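You operate a simulated robot arm through the tools that you are given. There is no shell and no other tool. Be economical: measure what you need, move in short steps, check, and stop when the job is done.

Carry out the task below with a simulated two-armed robot. There is one attempt and no reset: what you move stays moved.

Task
Open the yarn drawer, put the yellow bobbin from the inside the yarn drawer on the green rubber sheet and shut the drawer again. Then stack the tin labelled "pegs" from the sewing table behind the blue machine on top of the tin that says "beads". The order counts. Set down upright: yellow bobbin.

It is judged by the outcome, as a careful person would: the job done as asked, and still so three seconds after it is handed in. It fails if anything else is knocked over, pushed out of place, dropped, spilled or broken. Flat cloth is picked up by pressing the open fingertips on it (5 to 10 N) and closing them slowly along it; thin cloth reads only 2 to 8 mm in the jaws.

Robot
Two 6-joint arms with two-finger parallel grippers on one trunk, on a base that drives. Base frame: it is fixed to the floor where the robot stands at the start and does not move with it; the origin is under the middle of the robot, x ahead of it, y to its left, z up. Units: cm, rad, N and s.
The left shoulder is at the start at [8, 21.6, 147.1], the right one opposite. With the tool pointing down near the work surface each hand reaches from about 10 to 62 cm from the robot's upright axis, wherever it stands, measured 20 degrees to its own side. Places, roughly: blue tin, green tin, yellow tin [225, 50, 75]; green rubber sheet [-180, -70, 80]; yarn drawer [70, 20, 70]; yellow bobbin (5x6x9 cm) [80, 10, 70]. Payload 3.43 kg a hand.
The TCP of each hand is the grasp point between the finger pads, 3 cm short of the fingertips. In the tool frame z runs along the fingers and y along their closing line. The gripper opens to 9.4 cm. The fingers are 2.8 cm wide and 1 cm thick; the gripper's body (5 by 9.6 cm) begins 5.5 cm behind the TCP.
Orientation is told as [roll, pitch, yaw] about the base's x, y, z axes, in that order, counted from this pose: with the fingers straight down and closing along the base's y, the tool's x points along the base's -x, its y along +y and its z along -z.

Tools
- The arms move only by the tool nudge_tool. It takes "left_deltas", "right_deltas" or both (then of equal length, played together; a hand with none holds still); each is a list of rows, each an object of numbers (a shift or turn left out is 0, a gripper value left out holds the last): "dx", "dy", "dz": the shift along the tool's x, y, z in units of 30 mm (1.0 is 30 mm); "wx", "wy", "wz": the turn, a rotation vector about the tool's x, y, z in units of 8 degrees (1.0 is 8 degrees); "jaw": the gripper command, from -1 (shut) to 1 (fully open), values between in proportion. In form: [{"dx": .., "dy": .., "dz": .., "wx": .., "wy": .., "wz": .., "jaw": ..}, ...]. A call has 1 to 10 rows; each row shifts and turns the commanded pose from where the row before left it, along the tool's axes as they then stand. A call with a number of a shift or a turn outside -1 to 1 is refused whole. Rows are played at 5 a second. More than 5 cm and 0.15 rad between two rows, or a gripper value outside its range, and nothing of the call is played. Where a pose cannot be reached the arm comes as near as it can. A force on the tool above 40 N (or 10 N above the force at the start of the call, whichever is more), or a blocked arm, ends the call early, and 0.2 s more pass. Each finger travels about 7.2 cm/s and halts on what it meets, pressing with about 33 N; the grip force reading is that of the motor and also rises with nothing between the fingers. The clock runs only during rows and for 0.2 s after the last one: add rows that do not move to give the fingers time. The reply holds the time, the measured pose of the TCP, the force on the tool along the base axes, the opening and the grip force, in the units named above and with some noise, with the torque about the TCP (base axes, N m) and any sound that the robot's microphone picked up, and new pictures: "show" is both (left out), scene, wrist or none (wrist: the cameras of the hands that moved).
- Cameras (640 x 400 px; columns grow to the right, rows downward): "scene" is now at [9.5, 0.65, 161.42]; the picture's right is [0.10, -1.00, -0.00], its down [-0.85, -0.08, -0.52] and it looks along [0.51, 0.05, -0.86] (base axes); focal length 278 px, centre (320, 200). "left" rides on the left gripper at [7.6, -1.4, -10.3] in its tool frame; the picture's right is [0.18, 0.98, 0.00], its down [-0.75, 0.14, -0.64] and it looks along [-0.63, 0.12, 0.77] (tool axes); focal length 243 px, centre (320, 200). "right" rides on the right gripper at [7.6, 1.4, -10.3] in its tool frame; the picture's right is [-0.18, 0.98, 0.00], its down [-0.75, -0.14, -0.64] and it looks along [-0.63, -0.12, 0.77] (tool axes); focal length 243 px, centre (320, 200). There is no depth. A picture from a camera that has moved, and an enlarged one, comes with that camera's place and axes in the base frame and with its lens.
- slide_trunk(by): slides the trunk up (or, below 0, down) by that many cm; the arms and the scene camera ride with it, the base frame stays. It gives what a move gives, with no picture.
- drive_base(legs): drives the robot by 1 to 6 legs, each [ahead, left, turn to the left] in cm, cm and rad, along the robot's own axes; the way and the turn of a leg run together, so that a leg with both is an arc; at most 150 cm and 3.142 rad a leg. The arms and the cameras ride along, it lands a little off, and it stops where it bumps. It gives what a move gives, and a new picture of the scene camera.
- pan_tilt(pan, tilt): turns the head with the scene camera to pan (to the left, within 1.501 rad either way) and tilt (down, from -0.506 to 1.204), counted from straight ahead of the robot. It gives what a move gives, and a new picture of the scene camera.
- zoom(camera, box): a new picture of the part [left, top, right, bottom] of that camera's present view, enlarged. No time passes.
- job_done(): hands the job in; it is judged then, once.

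Go step by step. Nothing tells you exact positions but the pictures and the camera data: compare them with the known pose of the tool, close in by small moves and look again before you grip or let go. The budget is 165 turns and 260 pictures, counting those below and the enlarged ones. Unless the task says otherwise, let go and move clear before handing in, and close with one line.

The tools are called by a JSON object that holds its "fn" and its "kwargs". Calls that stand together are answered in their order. nudge_tool: Moves the arms, as the interface text tells. Its arguments: {"type":"object","properties":{"left_deltas":{"type":"array"},"right_deltas":{"type":"array"},"show":{"type":"string","enum":["both","scene","wrist","none"]}},"required":[]} The other tools are called the same way: slide_trunk (by) slides the trunk up or down; drive_base (legs) drives the base; pan_tilt (pan, tilt) turns the head that bears the scene camera; zoom (camera, box) takes an enlarged picture of a part of a camera's view; job_done () hands the job in.

At the start:

```text
time_s: 0.0
left_ee_pos: [45.42, 7.0, 90.38]
left_tool_rot: [-0.001, -0.002, -0.001]
left_ft_force: [0.8, 0.9, 0.8]
left_torque: [-0.03, -0.02, 0.03]
left_grip_width: 9.39
left_grasp_force: 0.1
right_ee_pos: [49.9, -39.46, 87.78]
right_tool_rot: [0.002, 0.0, 0.0]
right_ft_force: [0.1, -0.4, -0.3]
right_torque: [0.0, -0.02, -0.01]
right_grip_width: 9.39
right_grasp_force: 0.0
trunk travel left (down, up): [-70.0, 14.0]
robot x, y, heading: [-0.02, -0.03, -0.0]
head pan, tilt: [0.098, 1.028]
```

scene: 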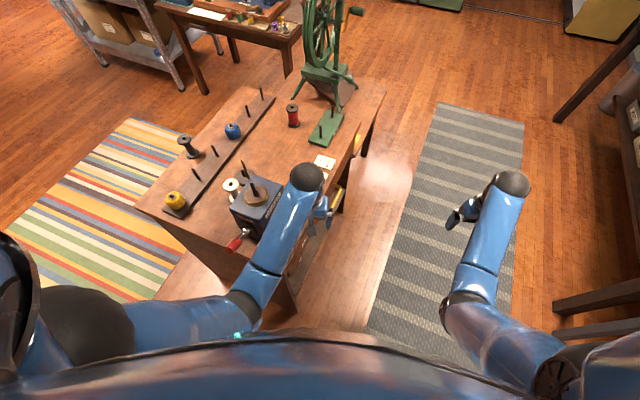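
right: 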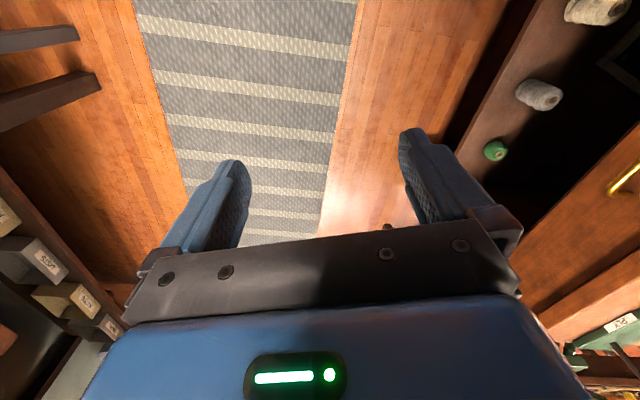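
left: 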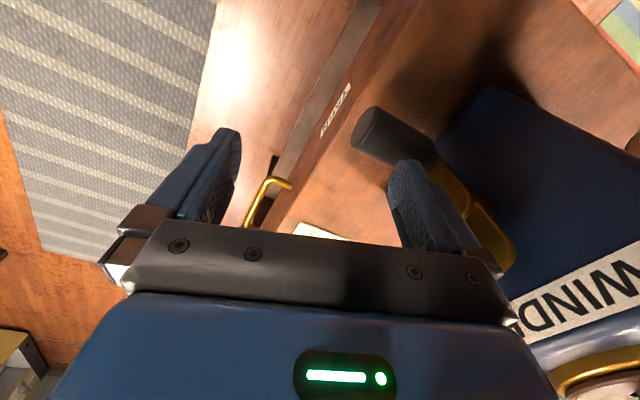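

The bench with the bobbin winder is ahead-left, and its drawer front appears to face the aisle (-y). I'll take closer views first.

{"fn": "zoom", "kwargs": {"camera": "scene", "box": [220, 80, 420, 280]}}

{"fn": "zoom", "kwargs": {"camera": "left", "box": [180, 0, 500, 240]}}

{"fn": "pan_tilt", "kwargs": {"pan": 0.0, "tilt": 0.45}}

```text
2.00 times, centred on (320, 180) of scene
camera zoom: at [9.5, 0.65, 161.42], right [0.1, -1.0, 0.0], down [-0.85, -0.08, -0.52], along [0.51, 0.05, -0.86], focal length 555 px, centre (320, 240)
```

zoom: 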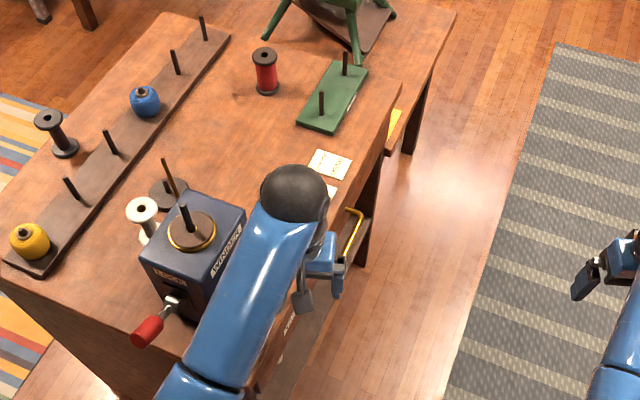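

```text
1.67 times, centred on (340, 120) of left
camera zoom: at [37.87, 5.44, 100.65], right [-0.18, 0.98, 0.0], down [0.75, 0.14, 0.64], along [0.63, 0.12, -0.77], focal length 404 px, centre (287, 333)
```

zoom: 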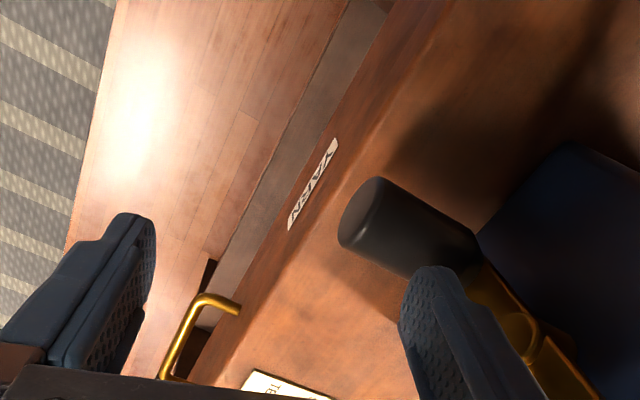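

```text
time_s: 1.0
left_ee_pos: [45.63, 7.0, 90.26]
left_tool_rot: [0.0, -0.001, -0.001]
left_ft_force: [-0.7, 0.3, 0.0]
left_torque: [0.03, 0.01, 0.03]
left_grip_width: 9.38
left_grasp_force: 0.1
right_ee_pos: [49.85, -39.54, 87.91]
right_tool_rot: [0.0, 0.0, 0.0]
right_ft_force: [-0.5, 0.2, 0.1]
right_torque: [-0.01, 0.0, 0.0]
right_grip_width: 9.42
right_grasp_force: 0.0
trunk travel left (down, up): [-70.0, 14.0]
robot x, y, heading: [-0.3, 0.35, -0.0]
head pan, tilt: [0.0, 0.45]
camera scene: at [11.94, -0.02, 166.15], right [0.0, -1.0, 0.0], down [-0.44, 0.0, -0.9], along [0.9, 0.0, -0.44], focal length 278 px, centre (320, 200)
```

scene: 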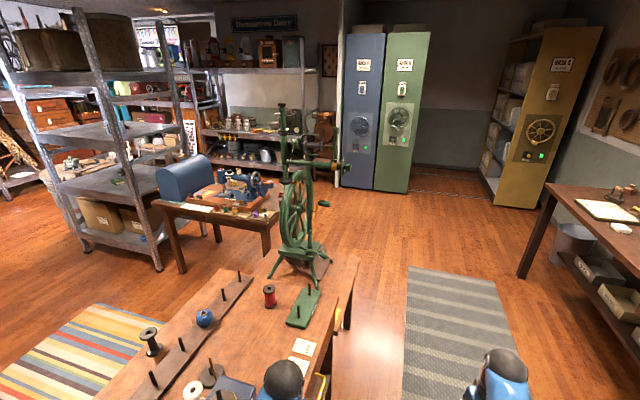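

{"fn": "pan_tilt", "kwargs": {"pan": -0.8, "tilt": 0.7}}

{"fn": "pan_tilt", "kwargs": {"pan": -1.5, "tilt": 0.5}}

{"fn": "pan_tilt", "kwargs": {"pan": 1.4, "tilt": 0.5}}

```text
time_s: 2.1
left_ee_pos: [45.54, 7.02, 90.44]
left_tool_rot: [0.0, 0.0, 0.0]
left_ft_force: [0.1, 0.5, 0.3]
left_torque: [-0.02, 0.01, -0.01]
left_grip_width: 9.41
left_grasp_force: 0.1
right_ee_pos: [49.96, -39.49, 87.87]
right_tool_rot: [0.0, 0.0, 0.0]
right_ft_force: [0.1, 0.5, -0.1]
right_torque: [0.02, 0.03, 0.03]
right_grip_width: 9.4
right_grasp_force: 0.1
trunk travel left (down, up): [-70.0, 14.0]
robot x, y, heading: [0.27, 0.12, -0.002]
head pan, tilt: [-0.799, 0.7]
camera scene: at [8.66, -6.11, 163.95], right [-0.72, -0.7, 0.0], down [-0.45, 0.46, -0.77], along [0.53, -0.55, -0.64], focal length 278 px, centre (320, 200)
```

scene: 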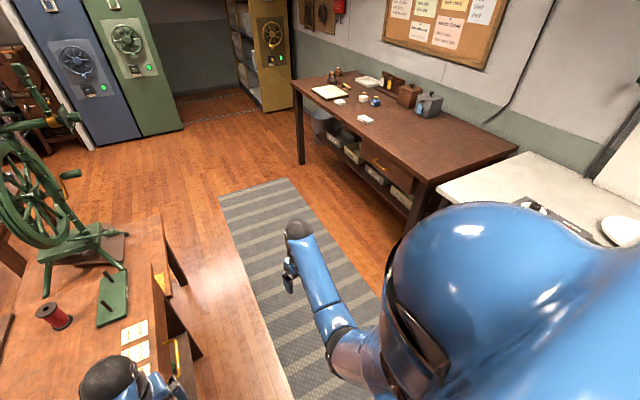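

```text
time_s: 3.2
left_ee_pos: [45.54, 6.98, 90.35]
left_tool_rot: [-0.001, -0.001, 0.001]
left_ft_force: [0.3, -0.8, 0.3]
left_torque: [0.0, -0.04, 0.01]
left_grip_width: 9.39
left_grasp_force: 0.1
right_ee_pos: [49.92, -39.49, 87.75]
right_tool_rot: [0.0, 0.0, 0.0]
right_ft_force: [-0.2, -0.6, -0.8]
right_torque: [-0.02, 0.02, -0.03]
right_grip_width: 9.4
right_grasp_force: 0.0
trunk travel left (down, up): [-70.0, 14.0]
robot x, y, heading: [-0.31, 0.2, -0.001]
head pan, tilt: [-1.499, 0.499]
camera scene: at [3.39, -9.1, 165.71], right [-1.0, -0.07, 0.0], down [-0.03, 0.48, -0.88], along [0.06, -0.88, -0.48], focal length 278 px, centre (320, 200)
```

scene: 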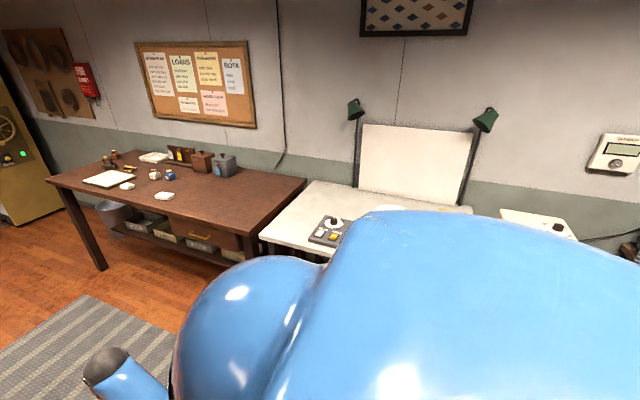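

```text
time_s: 5.7
left_ee_pos: [45.45, 6.96, 90.43]
left_tool_rot: [-0.001, 0.0, 0.0]
left_ft_force: [0.0, 0.5, 0.1]
left_torque: [-0.01, 0.0, -0.01]
left_grip_width: 9.44
left_grasp_force: 0.0
right_ee_pos: [49.91, -39.5, 87.81]
right_tool_rot: [0.001, -0.001, -0.001]
right_ft_force: [0.3, -0.4, 0.0]
right_torque: [0.0, -0.01, -0.03]
right_grip_width: 9.4
right_grasp_force: 0.1
trunk travel left (down, up): [-70.0, 14.0]
robot x, y, heading: [-0.16, 0.23, 0.001]
head pan, tilt: [1.4, 0.499]
camera scene: at [4.29, 8.94, 165.72], right [0.99, -0.17, 0.0], down [-0.08, -0.47, -0.88], along [0.15, 0.87, -0.48], focal length 278 px, centre (320, 200)
```

scene: 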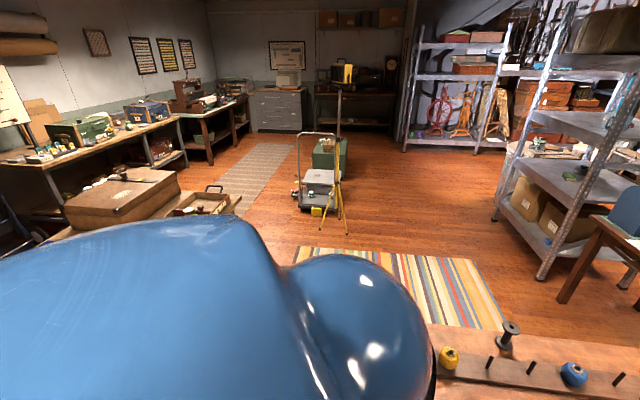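

{"fn": "drive_base", "kwargs": {"legs": [[0, -58, 0], [68, 0, 0], [0, 0, 1.571]]}}

{"fn": "pan_tilt", "kwargs": {"pan": 0.0, "tilt": 0.9}}

```text
time_s: 16.1
left_ee_pos: [59.49, -12.22, 90.41]
left_tool_rot: [-0.001, -0.001, 1.581]
left_ft_force: [-0.4, 0.7, 0.1]
left_torque: [0.02, 0.04, -0.02]
left_grip_width: 9.41
left_grasp_force: 0.0
right_ee_pos: [105.94, -7.44, 87.79]
right_tool_rot: [-0.001, 0.002, 1.581]
right_ft_force: [0.8, -0.2, -0.9]
right_torque: [-0.01, 0.0, 0.0]
right_grip_width: 9.41
right_grasp_force: 0.1
trunk travel left (down, up): [-70.0, 14.0]
robot x, y, heading: [66.99, -58.0, 1.576]
head pan, tilt: [1.4, 0.499]
camera scene: at [57.66, -53.25, 165.72], right [0.16, 0.99, 0.0], down [0.47, -0.08, -0.88], along [-0.87, 0.14, -0.48], focal length 278 px, centre (320, 200)
```

scene: 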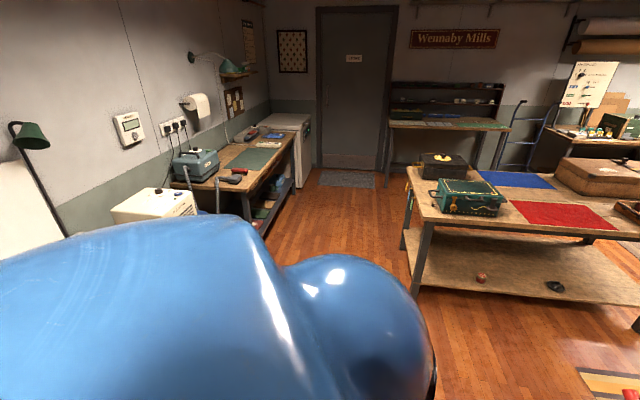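

```text
time_s: 17.7
left_ee_pos: [59.46, -12.24, 90.38]
left_tool_rot: [0.0, 0.001, 1.582]
left_ft_force: [-0.7, 0.3, -0.1]
left_torque: [0.0, 0.01, 0.0]
left_grip_width: 9.4
left_grasp_force: 0.1
right_ee_pos: [105.91, -7.4, 87.86]
right_tool_rot: [-0.002, 0.0, 1.58]
right_ft_force: [-0.3, 0.3, -0.2]
right_torque: [0.02, -0.01, 0.01]
right_grip_width: 9.38
right_grasp_force: 0.0
trunk travel left (down, up): [-70.0, 14.0]
robot x, y, heading: [67.26, -57.81, 1.582]
head pan, tilt: [0.0, 0.901]
camera scene: at [66.53, -47.15, 162.33], right [1.0, 0.01, 0.0], down [0.01, -0.78, -0.62], along [-0.01, 0.62, -0.78], focal length 278 px, centre (320, 200)
```

scene: 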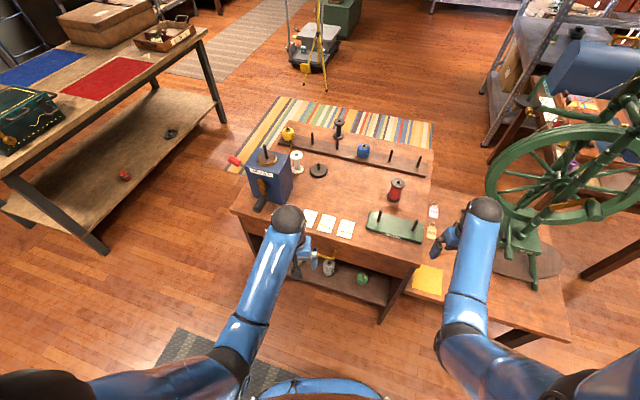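

{"fn": "nudge_tool", "kwargs": {"left_deltas": [{"dx": 1}, {"dx": 1}, {"dx": 1}, {"dx": 1}, {"dx": 1}], "right_deltas": [{"dx": 1}, {"dx": 1}, {"dx": 1}, {"dx": 1}, {"dx": 1}]}}

{"fn": "zoom", "kwargs": {"camera": "scene", "box": [220, 140, 460, 320]}}

```text
time_s: 18.9
left_ee_pos: [59.75, -27.38, 90.45]
left_tool_rot: [-0.003, -0.003, 1.582]
left_ft_force: [-0.6, 0.2, 0.1]
left_torque: [0.01, -0.01, 0.02]
left_grip_width: 9.38
left_grasp_force: 0.1
right_ee_pos: [106.02, -22.63, 87.95]
right_tool_rot: [-0.003, -0.002, 1.58]
right_ft_force: [-0.7, 0.0, 1.1]
right_torque: [0.03, -0.01, 0.01]
right_grip_width: 9.4
right_grasp_force: 0.0
trunk travel left (down, up): [-70.0, 14.0]
robot x, y, heading: [66.9, -57.66, 1.58]
head pan, tilt: [0.0, 0.901]
camera scene: at [66.44, -47.48, 162.36], right [1.0, 0.01, 0.0], down [0.01, -0.78, -0.62], along [-0.01, 0.62, -0.78], focal length 278 px, centre (320, 200)
camera right: at [104.64, -30.22, 98.3], right [-0.98, 0.17, 0.0], down [0.13, 0.75, 0.64], along [0.11, 0.63, -0.77], focal length 243 px, centre (320, 200)
camera left: at [61.09, -35.14, 100.59], right [-0.98, -0.19, 0.0], down [-0.15, 0.75, 0.64], along [-0.12, 0.63, -0.77], focal length 243 px, centre (320, 200)
```

scene: 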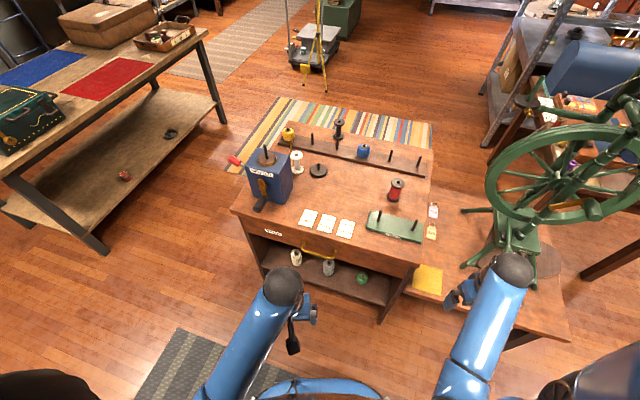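
right: 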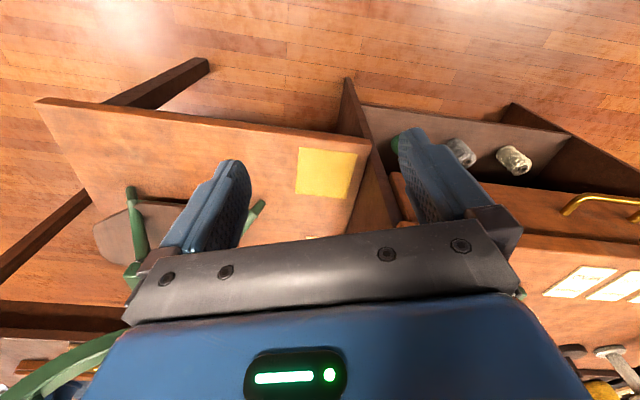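
left: 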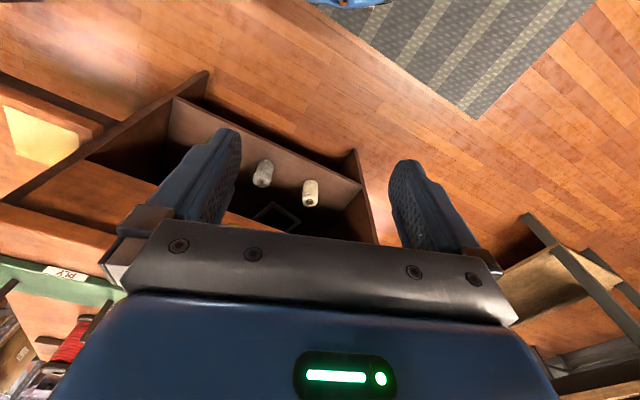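

```text
2.22 times, centred on (340, 230) of scene
camera zoom: at [66.44, -47.48, 162.36], right [1.0, 0.01, 0.0], down [0.01, -0.78, -0.62], along [-0.01, 0.62, -0.78], focal length 617 px, centre (276, 133)
```

zoom: 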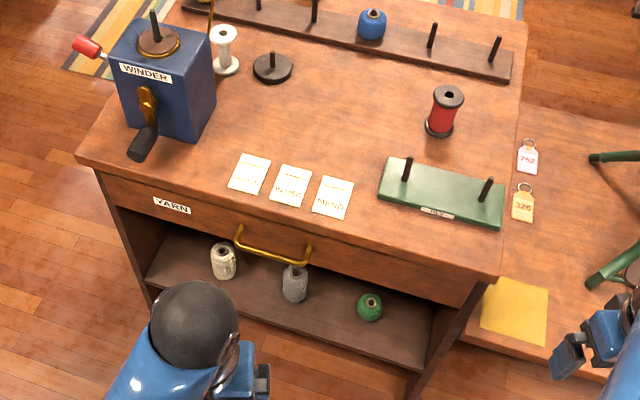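

{"fn": "drive_base", "kwargs": {"legs": [[0, 0, -0.27]]}}

{"fn": "zoom", "kwargs": {"camera": "scene", "box": [140, 100, 460, 320]}}

```text
time_s: 20.2
left_ee_pos: [68.19, -26.44, 90.26]
left_tool_rot: [0.0, -0.002, 1.309]
left_ft_force: [-0.2, 0.6, 0.2]
left_torque: [0.0, 0.01, 0.02]
left_grip_width: 9.39
left_grasp_force: 0.1
right_ee_pos: [114.17, -34.39, 87.85]
right_tool_rot: [0.001, 0.0, 1.306]
right_ft_force: [-1.6, 1.1, 0.4]
right_torque: [0.0, 0.03, 0.03]
right_grip_width: 9.39
right_grasp_force: 0.2
trunk travel left (down, up): [-70.0, 14.0]
robot x, y, heading: [66.63, -57.45, 1.305]
head pan, tilt: [0.0, 0.901]
camera scene: at [69.36, -47.53, 162.33], right [0.97, -0.26, 0.0], down [-0.2, -0.76, -0.62], along [0.16, 0.6, -0.78], focal length 278 px, centre (320, 200)
```

scene: 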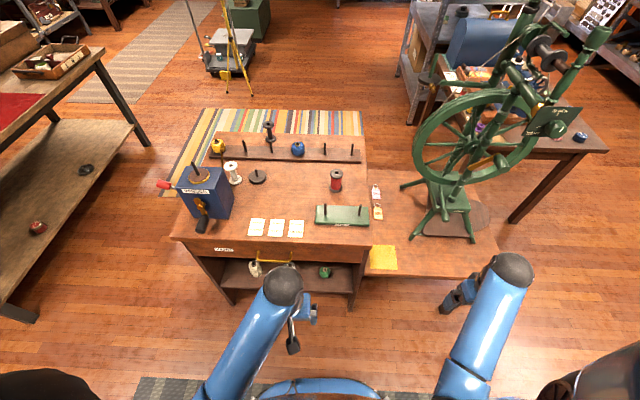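

```text
1.82 times, centred on (300, 210) of scene
camera zoom: at [69.36, -47.53, 162.33], right [0.97, -0.26, 0.0], down [-0.2, -0.76, -0.62], along [0.16, 0.6, -0.78], focal length 504 px, centre (356, 182)
```

zoom: 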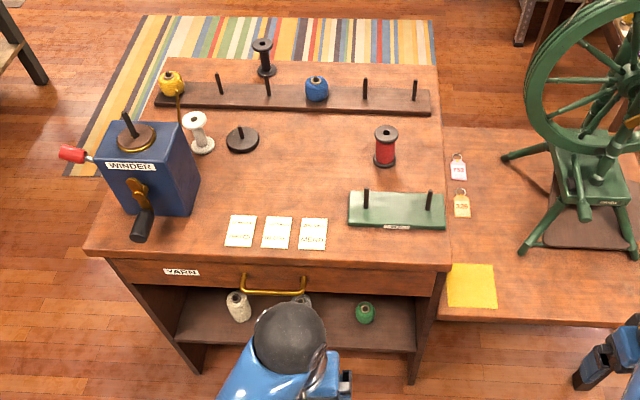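

{"fn": "nudge_tool", "kwargs": {"left_deltas": [{"wz": -1}, {"wz": -1}, {"wz": -1}, {"wz": -1}, {"wz": -1}, {"wz": -1}, {"wz": -1}, {"wz": -1}, {"wz": -1}, {"wz": -1}], "show": "none"}}

{"fn": "nudge_tool", "kwargs": {"left_deltas": [{"wz": -1}, {"wx": 1}, {"wx": 1}, {"wx": 1}, {"wx": 1}, {"wx": 1}, {}]}}

```text
time_s: 22.4
left_ee_pos: [68.26, -26.42, 90.28]
left_tool_rot: [-0.001, 0.0, 2.706]
left_ft_force: [0.4, 0.0, 0.2]
left_torque: [0.0, -0.03, -0.01]
left_grip_width: 9.38
left_grasp_force: 0.0
right_ee_pos: [114.21, -34.4, 87.93]
right_tool_rot: [0.0, 0.0, 1.309]
right_ft_force: [0.4, -0.4, 0.2]
right_torque: [-0.01, -0.02, -0.01]
right_grip_width: 9.39
right_grasp_force: 0.0
trunk travel left (down, up): [-70.0, 14.0]
robot x, y, heading: [66.87, -57.31, 1.308]
head pan, tilt: [0.0, 0.901]
```

```text
time_s: 24.0
left_ee_pos: [68.31, -26.44, 90.18]
left_tool_rot: [-0.699, 0.0, 2.844]
left_ft_force: [-0.1, 0.4, 0.3]
left_torque: [-0.02, 0.0, -0.02]
left_grip_width: 9.38
left_grasp_force: 0.0
right_ee_pos: [114.11, -34.28, 87.87]
right_tool_rot: [0.001, 0.0, 1.308]
right_ft_force: [-0.2, -0.3, 0.4]
right_torque: [-0.01, 0.01, -0.02]
right_grip_width: 9.4
right_grasp_force: 0.2
trunk travel left (down, up): [-70.0, 14.0]
robot x, y, heading: [67.16, -57.61, 1.31]
head pan, tilt: [0.0, 0.901]
camera scene: at [69.43, -47.51, 162.33], right [0.97, -0.26, 0.0], down [-0.2, -0.76, -0.62], along [0.16, 0.6, -0.78], focal length 278 px, centre (320, 200)
camera left: at [73.87, -33.99, 99.05], right [-0.05, -0.77, -0.63], down [-0.87, -0.28, 0.4], along [-0.48, 0.57, -0.66], focal length 243 px, centre (320, 200)
```

scene: 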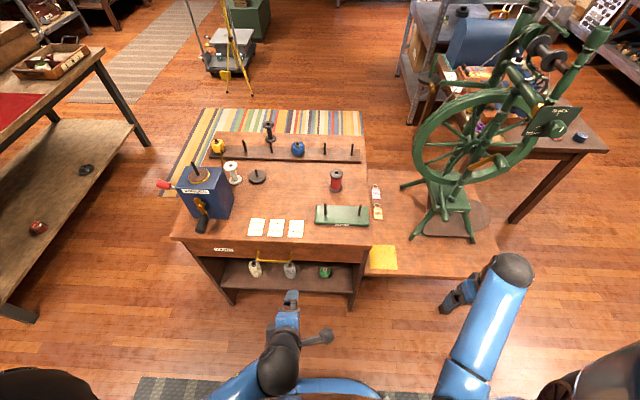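
left: 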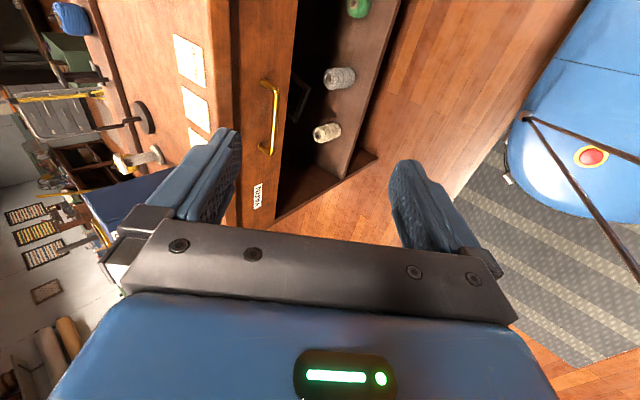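

{"fn": "nudge_tool", "kwargs": {"left_deltas": [{"wx": 1, "jaw": 0}, {"wx": 1}, {"wx": 1}, {}], "show": "none"}}

{"fn": "nudge_tool", "kwargs": {"left_deltas": [{"dx": -0.33, "dz": 0.69, "dy": 0.2}, {"dx": -0.33, "dz": 0.69, "dy": 0.2}, {"dx": -0.33, "dz": 0.69, "dy": 0.2}, {"dx": -0.33, "dz": 0.69, "dy": 0.2}, {"dx": -0.33, "dz": 0.69, "dy": 0.2}, {"dx": -0.33, "dz": 0.69, "dy": 0.2}, {"dx": -0.33, "dz": 0.69, "dy": 0.2}, {"dx": -0.33, "dz": 0.69, "dy": 0.2}, {"dx": -0.33, "dz": 0.69, "dy": 0.2}, {}]}}

```text
time_s: 25.2
left_ee_pos: [68.33, -23.67, 95.65]
left_tool_rot: [-1.155, 0.135, 2.944]
left_ft_force: [-0.3, 0.1, -0.4]
left_torque: [0.01, 0.03, -0.02]
left_grip_width: 4.72
left_grasp_force: 0.0
left hand out of reach, approached as far as the arm can: row 3
right_ee_pos: [114.05, -34.38, 87.63]
right_tool_rot: [0.0, -0.001, 1.306]
right_ft_force: [-0.8, -1.0, 0.2]
right_torque: [-0.01, 0.02, 0.02]
right_grip_width: 9.4
right_grasp_force: 0.0
trunk travel left (down, up): [-70.0, 14.0]
robot x, y, heading: [66.77, -57.79, 1.308]
head pan, tilt: [0.0, 0.901]
stopped in row 4 (left hand): the arm was blocked; the commanded pose is now the measured one
```

```text
time_s: 27.4
left_ee_pos: [64.62, -7.97, 81.97]
left_tool_rot: [-1.156, 0.129, 2.931]
left_ft_force: [-1.3, 0.0, 0.2]
left_torque: [-0.03, 0.03, 0.01]
left_grip_width: 4.74
left_grasp_force: 0.1
right_ee_pos: [114.08, -34.41, 87.9]
right_tool_rot: [-0.001, 0.001, 1.305]
right_ft_force: [-0.3, 0.4, -0.3]
right_torque: [0.0, 0.01, -0.01]
right_grip_width: 9.38
right_grasp_force: 0.1
trunk travel left (down, up): [-70.0, 14.0]
robot x, y, heading: [67.06, -58.0, 1.312]
head pan, tilt: [0.0, 0.901]
camera scene: at [69.38, -47.57, 162.33], right [0.97, -0.26, 0.0], down [-0.2, -0.76, -0.62], along [0.16, 0.6, -0.78], focal length 278 px, centre (320, 200)
camera left: at [69.31, -18.14, 88.4], right [0.21, -0.45, -0.87], down [-0.88, -0.47, 0.03], along [-0.42, 0.76, -0.5], focal length 243 px, centre (320, 200)
```

scene: 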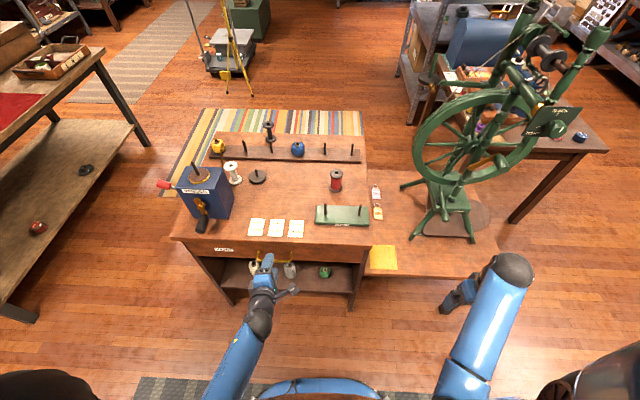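
left: 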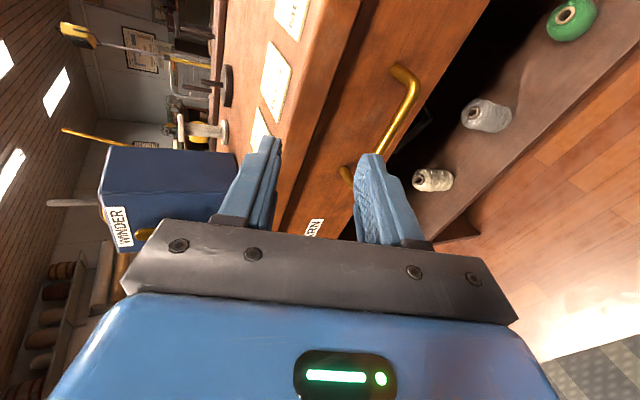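

{"fn": "slide_trunk", "kwargs": {"by": -8}}

{"fn": "nudge_tool", "kwargs": {"left_deltas": [{"wz": 1, "wx": -0.3}, {}]}}

```text
time_s: 28.6
left_ee_pos: [64.51, -8.0, 74.1]
left_tool_rot: [-1.156, 0.129, 2.931]
left_ft_force: [0.1, -0.1, 0.5]
left_torque: [0.01, 0.01, 0.01]
left_grip_width: 4.68
left_grasp_force: 0.0
right_ee_pos: [114.19, -34.51, 79.9]
right_tool_rot: [0.002, 0.001, 1.305]
right_ft_force: [0.1, 0.3, -0.5]
right_torque: [0.04, 0.01, -0.01]
right_grip_width: 9.4
right_grasp_force: 0.1
trunk travel left (down, up): [-62.0, 22.0]
robot x, y, heading: [66.98, -57.59, 1.304]
head pan, tilt: [0.0, 0.901]
```

```text
time_s: 29.2
left_ee_pos: [64.55, -8.04, 74.11]
left_tool_rot: [-1.119, 0.002, 2.872]
left_ft_force: [0.3, -0.5, 0.0]
left_torque: [0.02, 0.0, 0.01]
left_grip_width: 4.71
left_grasp_force: 0.1
right_ee_pos: [114.12, -34.48, 79.9]
right_tool_rot: [-0.002, 0.001, 1.307]
right_ft_force: [-0.3, -0.2, 0.5]
right_torque: [-0.02, 0.03, 0.05]
right_grip_width: 9.4
right_grasp_force: 0.1
trunk travel left (down, up): [-62.0, 22.0]
robot x, y, heading: [67.02, -57.71, 1.306]
head pan, tilt: [0.0, 0.901]
camera scene: at [69.39, -47.54, 154.33], right [0.97, -0.26, 0.0], down [-0.2, -0.76, -0.62], along [0.16, 0.6, -0.78], focal length 278 px, centre (320, 200)
camera left: at [69.49, -18.41, 79.85], right [0.06, -0.47, -0.88], down [-0.9, -0.41, 0.15], along [-0.44, 0.78, -0.44], focal length 243 px, centre (320, 200)
```

scene: 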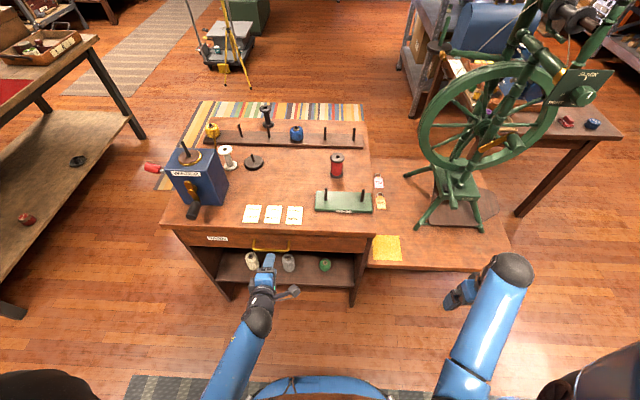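
left: 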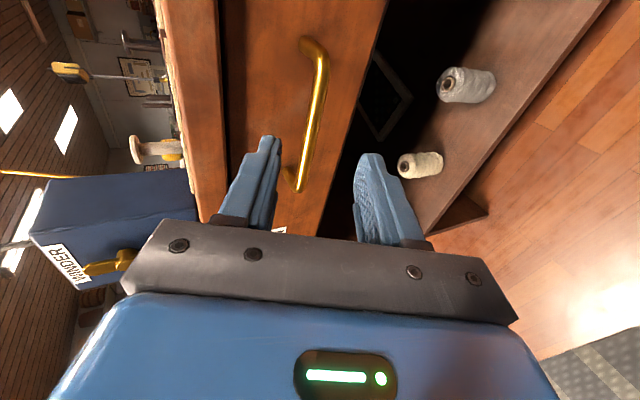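

{"fn": "nudge_tool", "kwargs": {"left_deltas": [{"dz": 0.7, "dy": -0.3}, {"dz": 0.7}, {}], "show": "wrist"}}

```text
time_s: 30.0
left_ee_pos: [65.58, -3.88, 73.03]
left_tool_rot: [-1.118, 0.004, 2.874]
left_ft_force: [0.7, -0.2, 0.3]
left_torque: [-0.03, 0.0, -0.02]
left_grip_width: 4.72
left_grasp_force: 0.1
right_ee_pos: [114.1, -34.45, 79.91]
right_tool_rot: [0.001, 0.0, 1.307]
right_ft_force: [0.5, 0.8, -1.2]
right_torque: [0.02, 0.04, 0.04]
right_grip_width: 9.39
right_grasp_force: 0.1
trunk travel left (down, up): [-62.0, 22.0]
robot x, y, heading: [66.83, -58.16, 1.307]
head pan, tilt: [0.0, 0.901]
camera left: at [70.51, -14.34, 78.76], right [0.07, -0.46, -0.88], down [-0.9, -0.41, 0.15], along [-0.44, 0.78, -0.44], focal length 243 px, centre (320, 200)
```

left: 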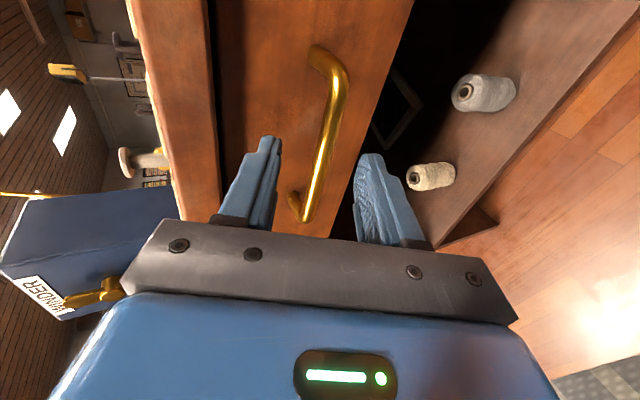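

{"fn": "nudge_tool", "kwargs": {"left_deltas": [{"dz": 0.5}, {"dz": 0.4}, {}], "show": "wrist"}}

```text
time_s: 30.8
left_ee_pos: [66.24, -1.63, 71.77]
left_tool_rot: [-1.117, 0.004, 2.872]
left_ft_force: [0.6, -1.1, 0.0]
left_torque: [-0.02, -0.02, 0.02]
left_grip_width: 4.7
left_grasp_force: 0.0
right_ee_pos: [114.12, -34.49, 79.97]
right_tool_rot: [0.0, -0.001, 1.307]
right_ft_force: [-0.2, -0.1, -0.4]
right_torque: [0.01, 0.03, 0.05]
right_grip_width: 9.39
right_grasp_force: 0.1
trunk travel left (down, up): [-62.0, 22.0]
robot x, y, heading: [66.99, -57.56, 1.305]
head pan, tilt: [0.0, 0.901]
camera left: at [71.21, -12.02, 77.53], right [0.07, -0.47, -0.88], down [-0.9, -0.41, 0.15], along [-0.44, 0.78, -0.44], focal length 243 px, centre (320, 200)
```

left: 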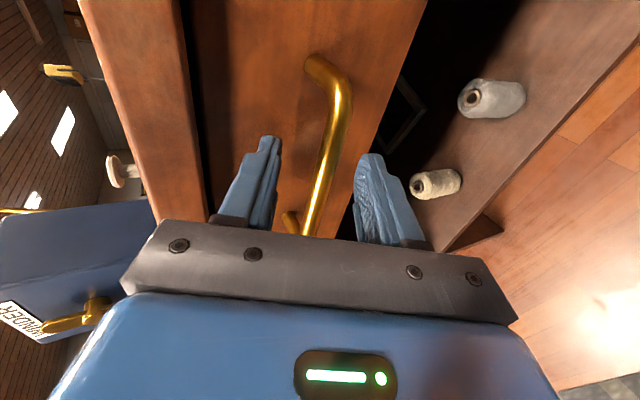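

{"fn": "nudge_tool", "kwargs": {"left_deltas": [{"jaw": -1}, {"jaw": -1}, {"jaw": -1}], "show": "wrist"}}

```text
time_s: 31.6
left_ee_pos: [66.22, -1.55, 71.51]
left_tool_rot: [-1.112, -0.001, 2.871]
left_ft_force: [0.0, -5.6, -10.4]
left_torque: [0.17, 1.16, -0.74]
left_grip_width: 1.16
left_grasp_force: 44.8
right_ee_pos: [114.17, -34.32, 79.85]
right_tool_rot: [-0.001, -0.001, 1.307]
right_ft_force: [-0.8, 0.0, 0.1]
right_torque: [0.05, 0.0, 0.0]
right_grip_width: 9.4
right_grasp_force: 0.0
trunk travel left (down, up): [-62.0, 22.0]
robot x, y, heading: [66.83, -58.13, 1.31]
head pan, tilt: [0.0, 0.901]
camera left: at [71.2, -12.08, 77.36], right [0.06, -0.47, -0.88], down [-0.9, -0.41, 0.16], along [-0.44, 0.78, -0.44], focal length 243 px, centre (320, 200)
```

left: 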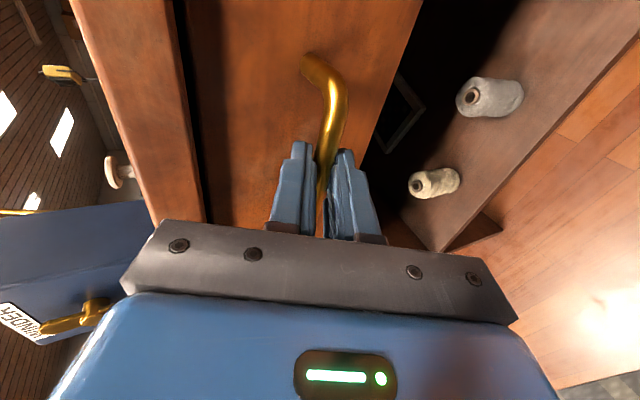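

{"fn": "nudge_tool", "kwargs": {"left_deltas": [{"dz": -0.6, "dy": 0.29}, {"dz": -0.6, "dy": 0.29}, {"dz": -0.6, "dy": 0.29}, {}], "show": "scene"}}

```text
time_s: 32.6
left_ee_pos: [64.32, -7.29, 71.58]
left_tool_rot: [-1.114, 0.004, 2.876]
left_ft_force: [-19.9, 4.4, -13.4]
left_torque: [0.2, 1.31, -0.23]
left_grip_width: 1.23
left_grasp_force: 45.2
right_ee_pos: [113.91, -34.21, 79.98]
right_tool_rot: [-0.001, 0.0, 1.307]
right_ft_force: [0.4, -0.9, 0.5]
right_torque: [0.0, 0.0, 0.01]
right_grip_width: 9.4
right_grasp_force: 0.0
trunk travel left (down, up): [-62.0, 22.0]
robot x, y, heading: [66.65, -57.53, 1.307]
head pan, tilt: [0.0, 0.901]
camera scene: at [69.08, -47.29, 154.31], right [0.97, -0.26, 0.0], down [-0.2, -0.76, -0.62], along [0.16, 0.6, -0.78], focal length 278 px, centre (320, 200)
```

scene: 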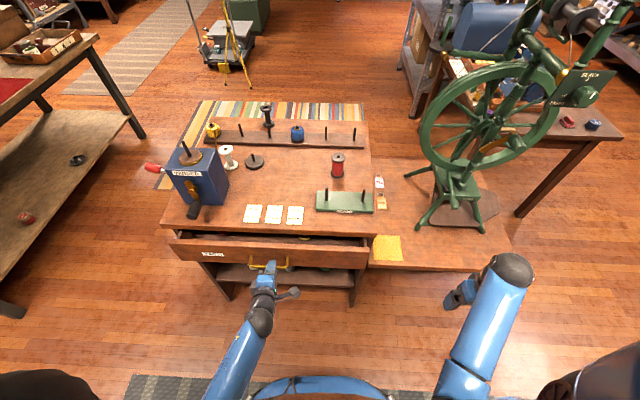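

{"fn": "nudge_tool", "kwargs": {"left_deltas": [{"dz": -0.6, "dy": 0.29, "dx": -0.1}, {"dz": -0.6, "dy": 0.29, "dx": -0.1}, {"dz": -0.6, "dy": 0.29, "dx": -0.08}, {"dz": -0.6, "dy": 0.29, "dx": -0.04}, {"dz": -0.6, "dy": 0.29, "dx": -0.04}, {}], "show": "scene"}}

{"fn": "zoom", "kwargs": {"camera": "scene", "box": [140, 180, 400, 340]}}

```text
time_s: 33.9
left_ee_pos: [61.2, -17.03, 71.64]
left_tool_rot: [-1.109, 0.001, 2.861]
left_ft_force: [7.1, -1.1, -9.5]
left_torque: [0.3, 1.42, 0.21]
left_grip_width: 1.18
left_grasp_force: 45.4
right_ee_pos: [114.3, -34.56, 79.9]
right_tool_rot: [0.0, 0.0, 1.305]
right_ft_force: [-0.1, 0.5, 1.1]
right_torque: [0.01, 0.02, 0.01]
right_grip_width: 9.41
right_grasp_force: 0.2
trunk travel left (down, up): [-62.0, 22.0]
robot x, y, heading: [67.0, -57.75, 1.307]
head pan, tilt: [0.0, 0.901]
stopped in row 6 (left hand): the force on the tool passed its limit at 40 N (the readings are from after the stop); the commanded pose is now the measured one
camera scene: at [69.55, -47.54, 154.38], right [0.96, -0.26, 0.0], down [-0.21, -0.76, -0.62], along [0.16, 0.6, -0.78], focal length 278 px, centre (320, 200)
```

scene: 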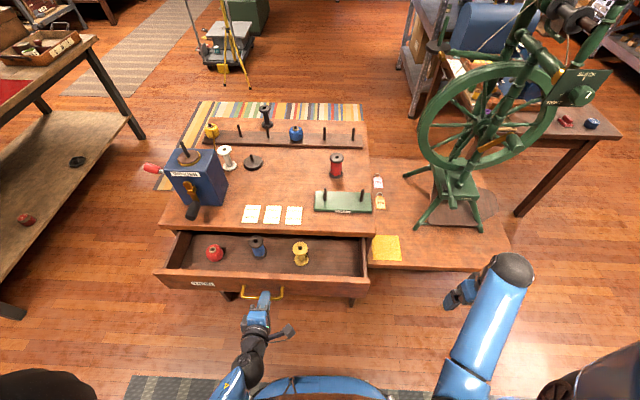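

```text
2.46 times, centred on (270, 260) of scene
camera zoom: at [69.55, -47.54, 154.38], right [0.96, -0.26, 0.0], down [-0.21, -0.76, -0.62], along [0.16, 0.6, -0.78], focal length 683 px, centre (443, 52)
```

zoom: 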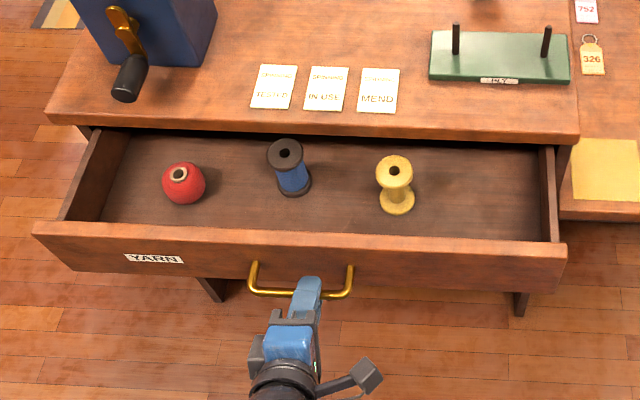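

{"fn": "nudge_tool", "kwargs": {"left_deltas": [{"jaw": -0.2}, {"jaw": 0.0}, {}, {"dz": -0.6}, {"dz": -0.8}, {"dz": -0.8}, {"dz": -0.6}, {}], "show": "wrist"}}

```text
time_s: 35.7
left_ee_pos: [58.21, -22.03, 76.36]
left_tool_rot: [-1.107, 0.005, 2.86]
left_ft_force: [0.1, -0.2, -0.1]
left_torque: [0.0, -0.01, -0.01]
left_grip_width: 4.69
left_grasp_force: 0.1
left hand out of reach, approached as far as the arm can: row 5, 6, 7
right_ee_pos: [114.37, -34.51, 80.02]
right_tool_rot: [0.001, 0.001, 1.303]
right_ft_force: [0.0, 0.1, -0.1]
right_torque: [0.01, 0.01, 0.01]
right_grip_width: 9.35
right_grasp_force: 0.1
trunk travel left (down, up): [-62.0, 22.0]
robot x, y, heading: [66.9, -58.1, 1.306]
head pan, tilt: [0.0, 0.901]
camera left: at [63.07, -32.56, 82.4], right [0.06, -0.47, -0.88], down [-0.9, -0.4, 0.16], along [-0.43, 0.78, -0.45], focal length 243 px, centre (320, 200)
```

left: 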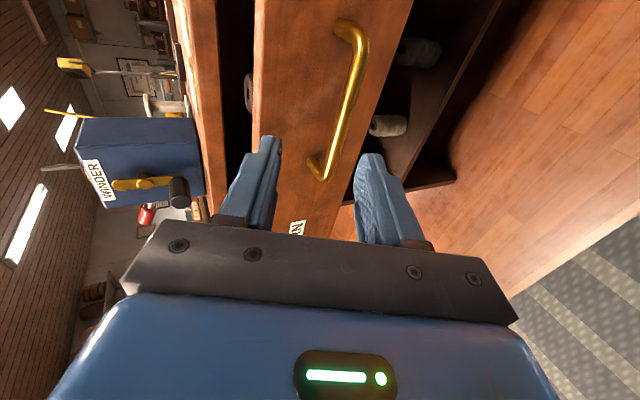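

{"fn": "nudge_tool", "kwargs": {"right_deltas": [{"dy": 1, "dz": -0.9}, {"dy": 1, "dz": -0.9}, {"dy": 1, "dz": -0.9}, {"dy": 1, "dz": -0.9}, {"dy": 1, "dx": -0.5}, {"dy": 1, "dx": -0.6}, {"dy": 1, "dx": -0.6}, {"dy": 1, "dx": -0.7}, {"dy": 1, "dx": -0.7}, {"dy": 1, "dx": -0.7}], "show": "none"}}

{"fn": "nudge_tool", "kwargs": {"right_deltas": [{"dy": 1, "dx": -0.3}, {"dy": 1, "dx": -0.3}, {"dy": 1, "dx": -0.3}, {"dy": 1, "dx": -0.3}, {"dy": 1, "dx": -0.3}, {}]}}

```text
time_s: 37.9
left_ee_pos: [58.14, -22.11, 76.44]
left_tool_rot: [-1.105, 0.003, 2.861]
left_ft_force: [-0.6, 0.1, -0.7]
left_torque: [-0.02, 0.02, -0.01]
left_grip_width: 4.69
left_grasp_force: 0.0
right_ee_pos: [87.94, -16.06, 82.34]
right_tool_rot: [-0.002, 0.0, 1.307]
right_ft_force: [-0.1, 0.8, 0.0]
right_torque: [-0.02, 0.01, -0.02]
right_grip_width: 9.39
right_grasp_force: 0.1
right hand out of reach, approached as far as the arm can: row 1, 2, 3, 4
trunk travel left (down, up): [-62.0, 22.0]
robot x, y, heading: [66.81, -57.56, 1.304]
head pan, tilt: [0.0, 0.901]
```

```text
time_s: 39.3
left_ee_pos: [58.22, -22.09, 76.48]
left_tool_rot: [-1.106, 0.003, 2.859]
left_ft_force: [0.1, -0.7, -0.8]
left_torque: [0.05, -0.01, -0.01]
left_grip_width: 4.73
left_grasp_force: 0.1
right_ee_pos: [74.72, -7.99, 82.4]
right_tool_rot: [0.0, -0.001, 1.304]
right_ft_force: [0.1, -0.4, 0.5]
right_torque: [-0.01, 0.02, -0.01]
right_grip_width: 9.4
right_grasp_force: 0.0
trunk travel left (down, up): [-62.0, 22.0]
robot x, y, heading: [67.23, -58.01, 1.304]
head pan, tilt: [0.0, 0.901]
camera scene: at [69.49, -47.6, 154.33], right [0.97, -0.26, 0.0], down [-0.21, -0.76, -0.62], along [0.16, 0.6, -0.78], focal length 278 px, centre (320, 200)
camera right: at [71.28, -14.83, 92.72], right [-0.9, 0.44, 0.0], down [0.33, 0.69, 0.64], along [0.28, 0.58, -0.77], focal length 243 px, centre (320, 200)
```

scene: 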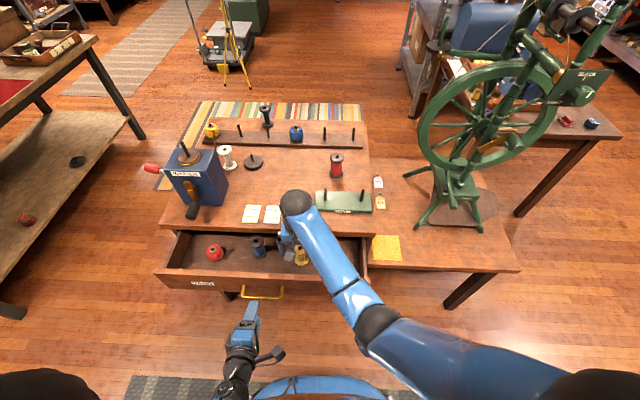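
right: 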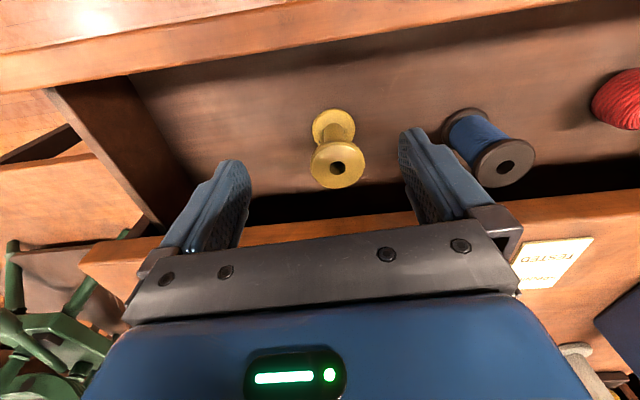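

{"fn": "nudge_tool", "kwargs": {"right_deltas": [{"dx": -0.6, "dy": 0.13}, {"dx": -0.57, "dy": 0.13}, {"dz": 0.8}, {"dz": 0.8}, {}]}}

```text
time_s: 40.5
left_ee_pos: [58.2, -22.14, 76.5]
left_tool_rot: [-1.105, 0.004, 2.86]
left_ft_force: [-0.5, 0.1, -0.1]
left_torque: [0.0, -0.01, 0.01]
left_grip_width: 4.69
left_grasp_force: 0.0
right_ee_pos: [74.76, -4.12, 77.42]
right_tool_rot: [0.001, 0.0, 1.305]
right_ft_force: [-0.3, 0.0, -0.4]
right_torque: [-0.01, 0.0, 0.0]
right_grip_width: 9.4
right_grasp_force: 0.1
trunk travel left (down, up): [-62.0, 22.0]
robot x, y, heading: [66.98, -57.87, 1.302]
head pan, tilt: [0.0, 0.901]
camera scene: at [69.43, -47.56, 154.33], right [0.97, -0.26, 0.0], down [-0.21, -0.76, -0.62], along [0.16, 0.6, -0.78], focal length 278 px, centre (320, 200)
camera right: at [71.41, -11.02, 87.8], right [-0.9, 0.44, 0.0], down [0.33, 0.69, 0.64], along [0.28, 0.58, -0.77], focal length 243 px, centre (320, 200)
```

scene: 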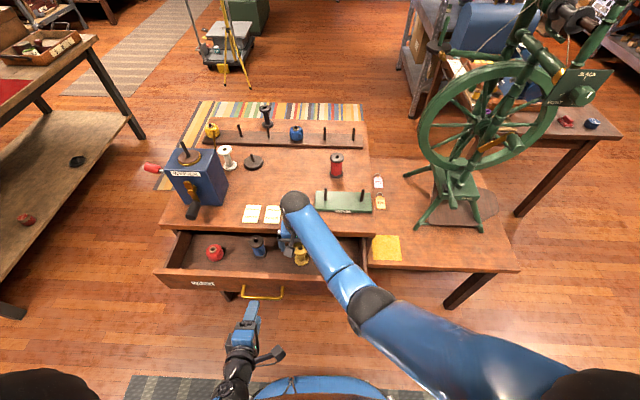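
right: 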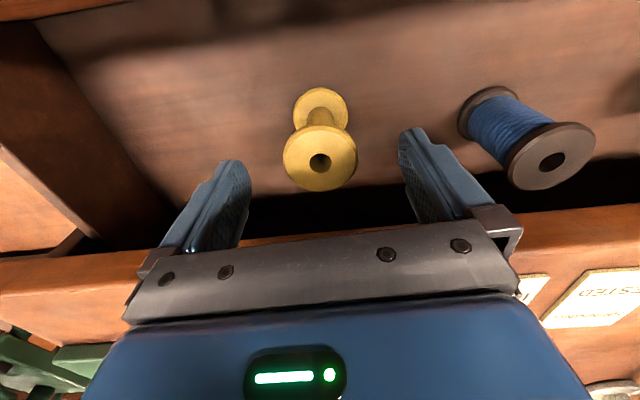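

{"fn": "nudge_tool", "kwargs": {"right_deltas": [{"dz": 0.7, "dx": 0.05}, {"dz": 0.7}, {"dz": 0.7}, {}], "show": "wrist"}}

```text
time_s: 41.2
left_ee_pos: [58.25, -22.39, 76.52]
left_tool_rot: [-1.107, 0.002, 2.859]
left_ft_force: [0.2, -0.4, 0.3]
left_torque: [0.04, -0.02, 0.01]
left_grip_width: 4.68
left_grasp_force: 0.1
right_ee_pos: [74.51, -4.19, 73.96]
right_tool_rot: [0.003, -0.012, 1.302]
right_ft_force: [-0.2, -14.8, 22.0]
right_torque: [1.63, -0.59, -0.36]
right_grip_width: 9.4
right_grasp_force: 0.2
trunk travel left (down, up): [-62.0, 22.0]
robot x, y, heading: [66.91, -57.71, 1.306]
head pan, tilt: [0.0, 0.901]
stopped in row 3 (right hand): the force on the tool passed its limit at 51 N (the readings are from after the stop); the commanded pose is now the measured one
camera right: at [71.23, -11.13, 84.19], right [-0.9, 0.44, 0.01], down [0.34, 0.68, 0.65], along [0.28, 0.59, -0.76], focal length 243 px, centre (320, 200)
```

right: 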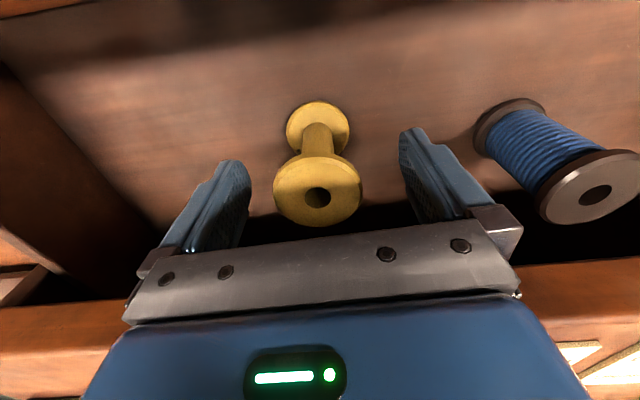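

{"fn": "nudge_tool", "kwargs": {"right_deltas": [{"dz": -0.8}, {"wy": -1}, {"wy": -1}, {}], "show": "both"}}

{"fn": "zoom", "kwargs": {"camera": "scene", "box": [220, 180, 380, 300]}}

```text
time_s: 42.2
left_ee_pos: [58.14, -22.06, 76.41]
left_tool_rot: [-1.107, 0.003, 2.862]
left_ft_force: [1.2, -0.4, 0.3]
left_torque: [0.03, -0.01, 0.05]
left_grip_width: 4.71
left_grasp_force: 0.0
right_ee_pos: [74.66, -4.0, 75.99]
right_tool_rot: [0.002, -0.29, 1.302]
right_ft_force: [-0.7, 0.4, 0.5]
right_torque: [0.02, -0.01, 0.0]
right_grip_width: 9.39
right_grasp_force: 0.2
trunk travel left (down, up): [-62.0, 22.0]
robot x, y, heading: [67.01, -58.12, 1.311]
head pan, tilt: [0.0, 0.901]
camera scene: at [69.45, -47.5, 154.33], right [0.96, -0.26, 0.0], down [-0.21, -0.76, -0.62], along [0.16, 0.6, -0.78], focal length 278 px, centre (320, 200)
camera right: at [70.53, -13.31, 83.75], right [-0.9, 0.43, 0.05], down [0.28, 0.48, 0.83], along [0.33, 0.76, -0.56], focal length 243 px, centre (320, 200)
```

scene: 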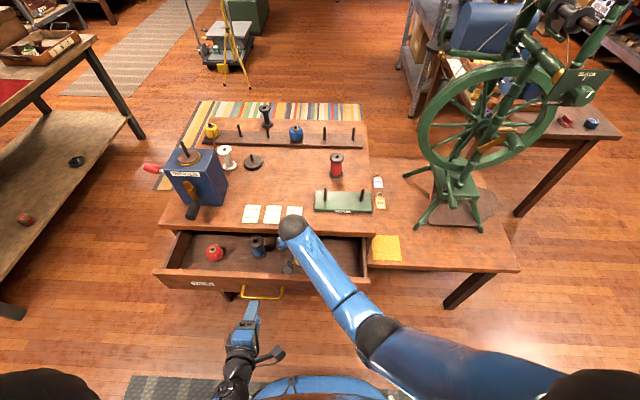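
right: 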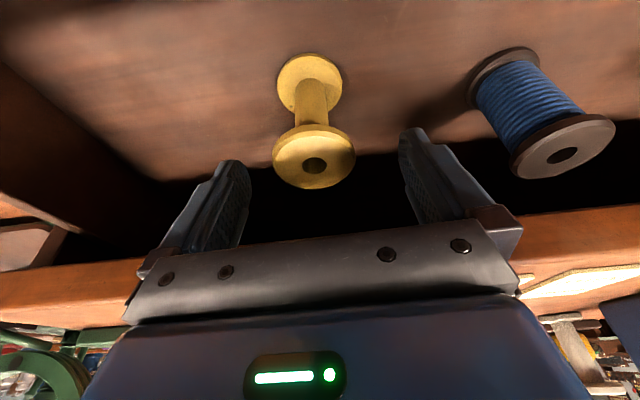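

```text
3.33 times, centred on (300, 240) of scene
camera zoom: at [69.45, -47.5, 154.33], right [0.96, -0.26, 0.0], down [-0.21, -0.76, -0.62], along [0.16, 0.6, -0.78], focal length 925 px, centre (387, 67)
```

zoom: 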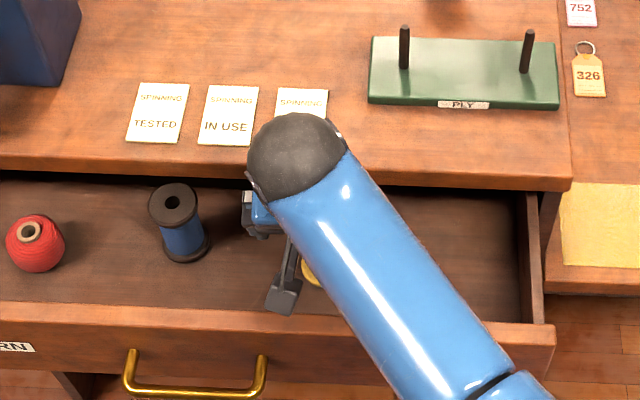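

{"fn": "nudge_tool", "kwargs": {"right_deltas": [{"dz": 0.57, "dx": 0.17}, {"dz": 0.57, "dx": 0.17}, {"dz": 0.5, "dx": 0.15}, {}], "show": "wrist"}}

```text
time_s: 43.2
left_ee_pos: [58.31, -22.09, 76.51]
left_tool_rot: [-1.107, 0.003, 2.86]
left_ft_force: [0.3, 0.1, 0.4]
left_torque: [-0.03, 0.0, 0.01]
left_grip_width: 4.69
left_grasp_force: 0.1
right_ee_pos: [74.68, -4.04, 70.83]
right_tool_rot: [0.003, -0.287, 1.302]
right_ft_force: [-0.2, -0.2, -0.7]
right_torque: [0.01, 0.02, 0.0]
right_grip_width: 9.39
right_grasp_force: 0.1
trunk travel left (down, up): [-62.0, 22.0]
robot x, y, heading: [67.35, -57.66, 1.305]
head pan, tilt: [0.0, 0.901]
camera right: at [70.56, -13.33, 78.6], right [-0.9, 0.43, 0.06], down [0.28, 0.48, 0.83], along [0.33, 0.76, -0.56], focal length 243 px, centre (320, 200)
```

right: 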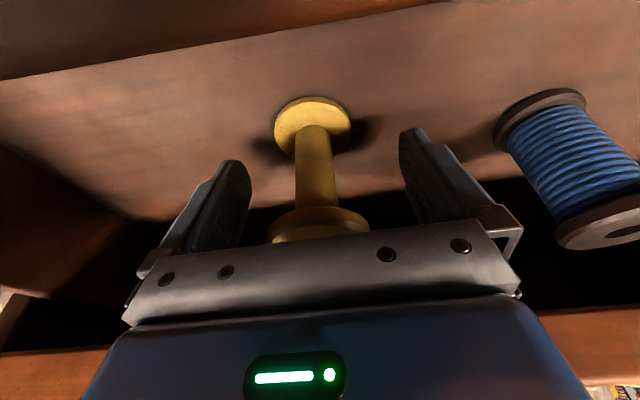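

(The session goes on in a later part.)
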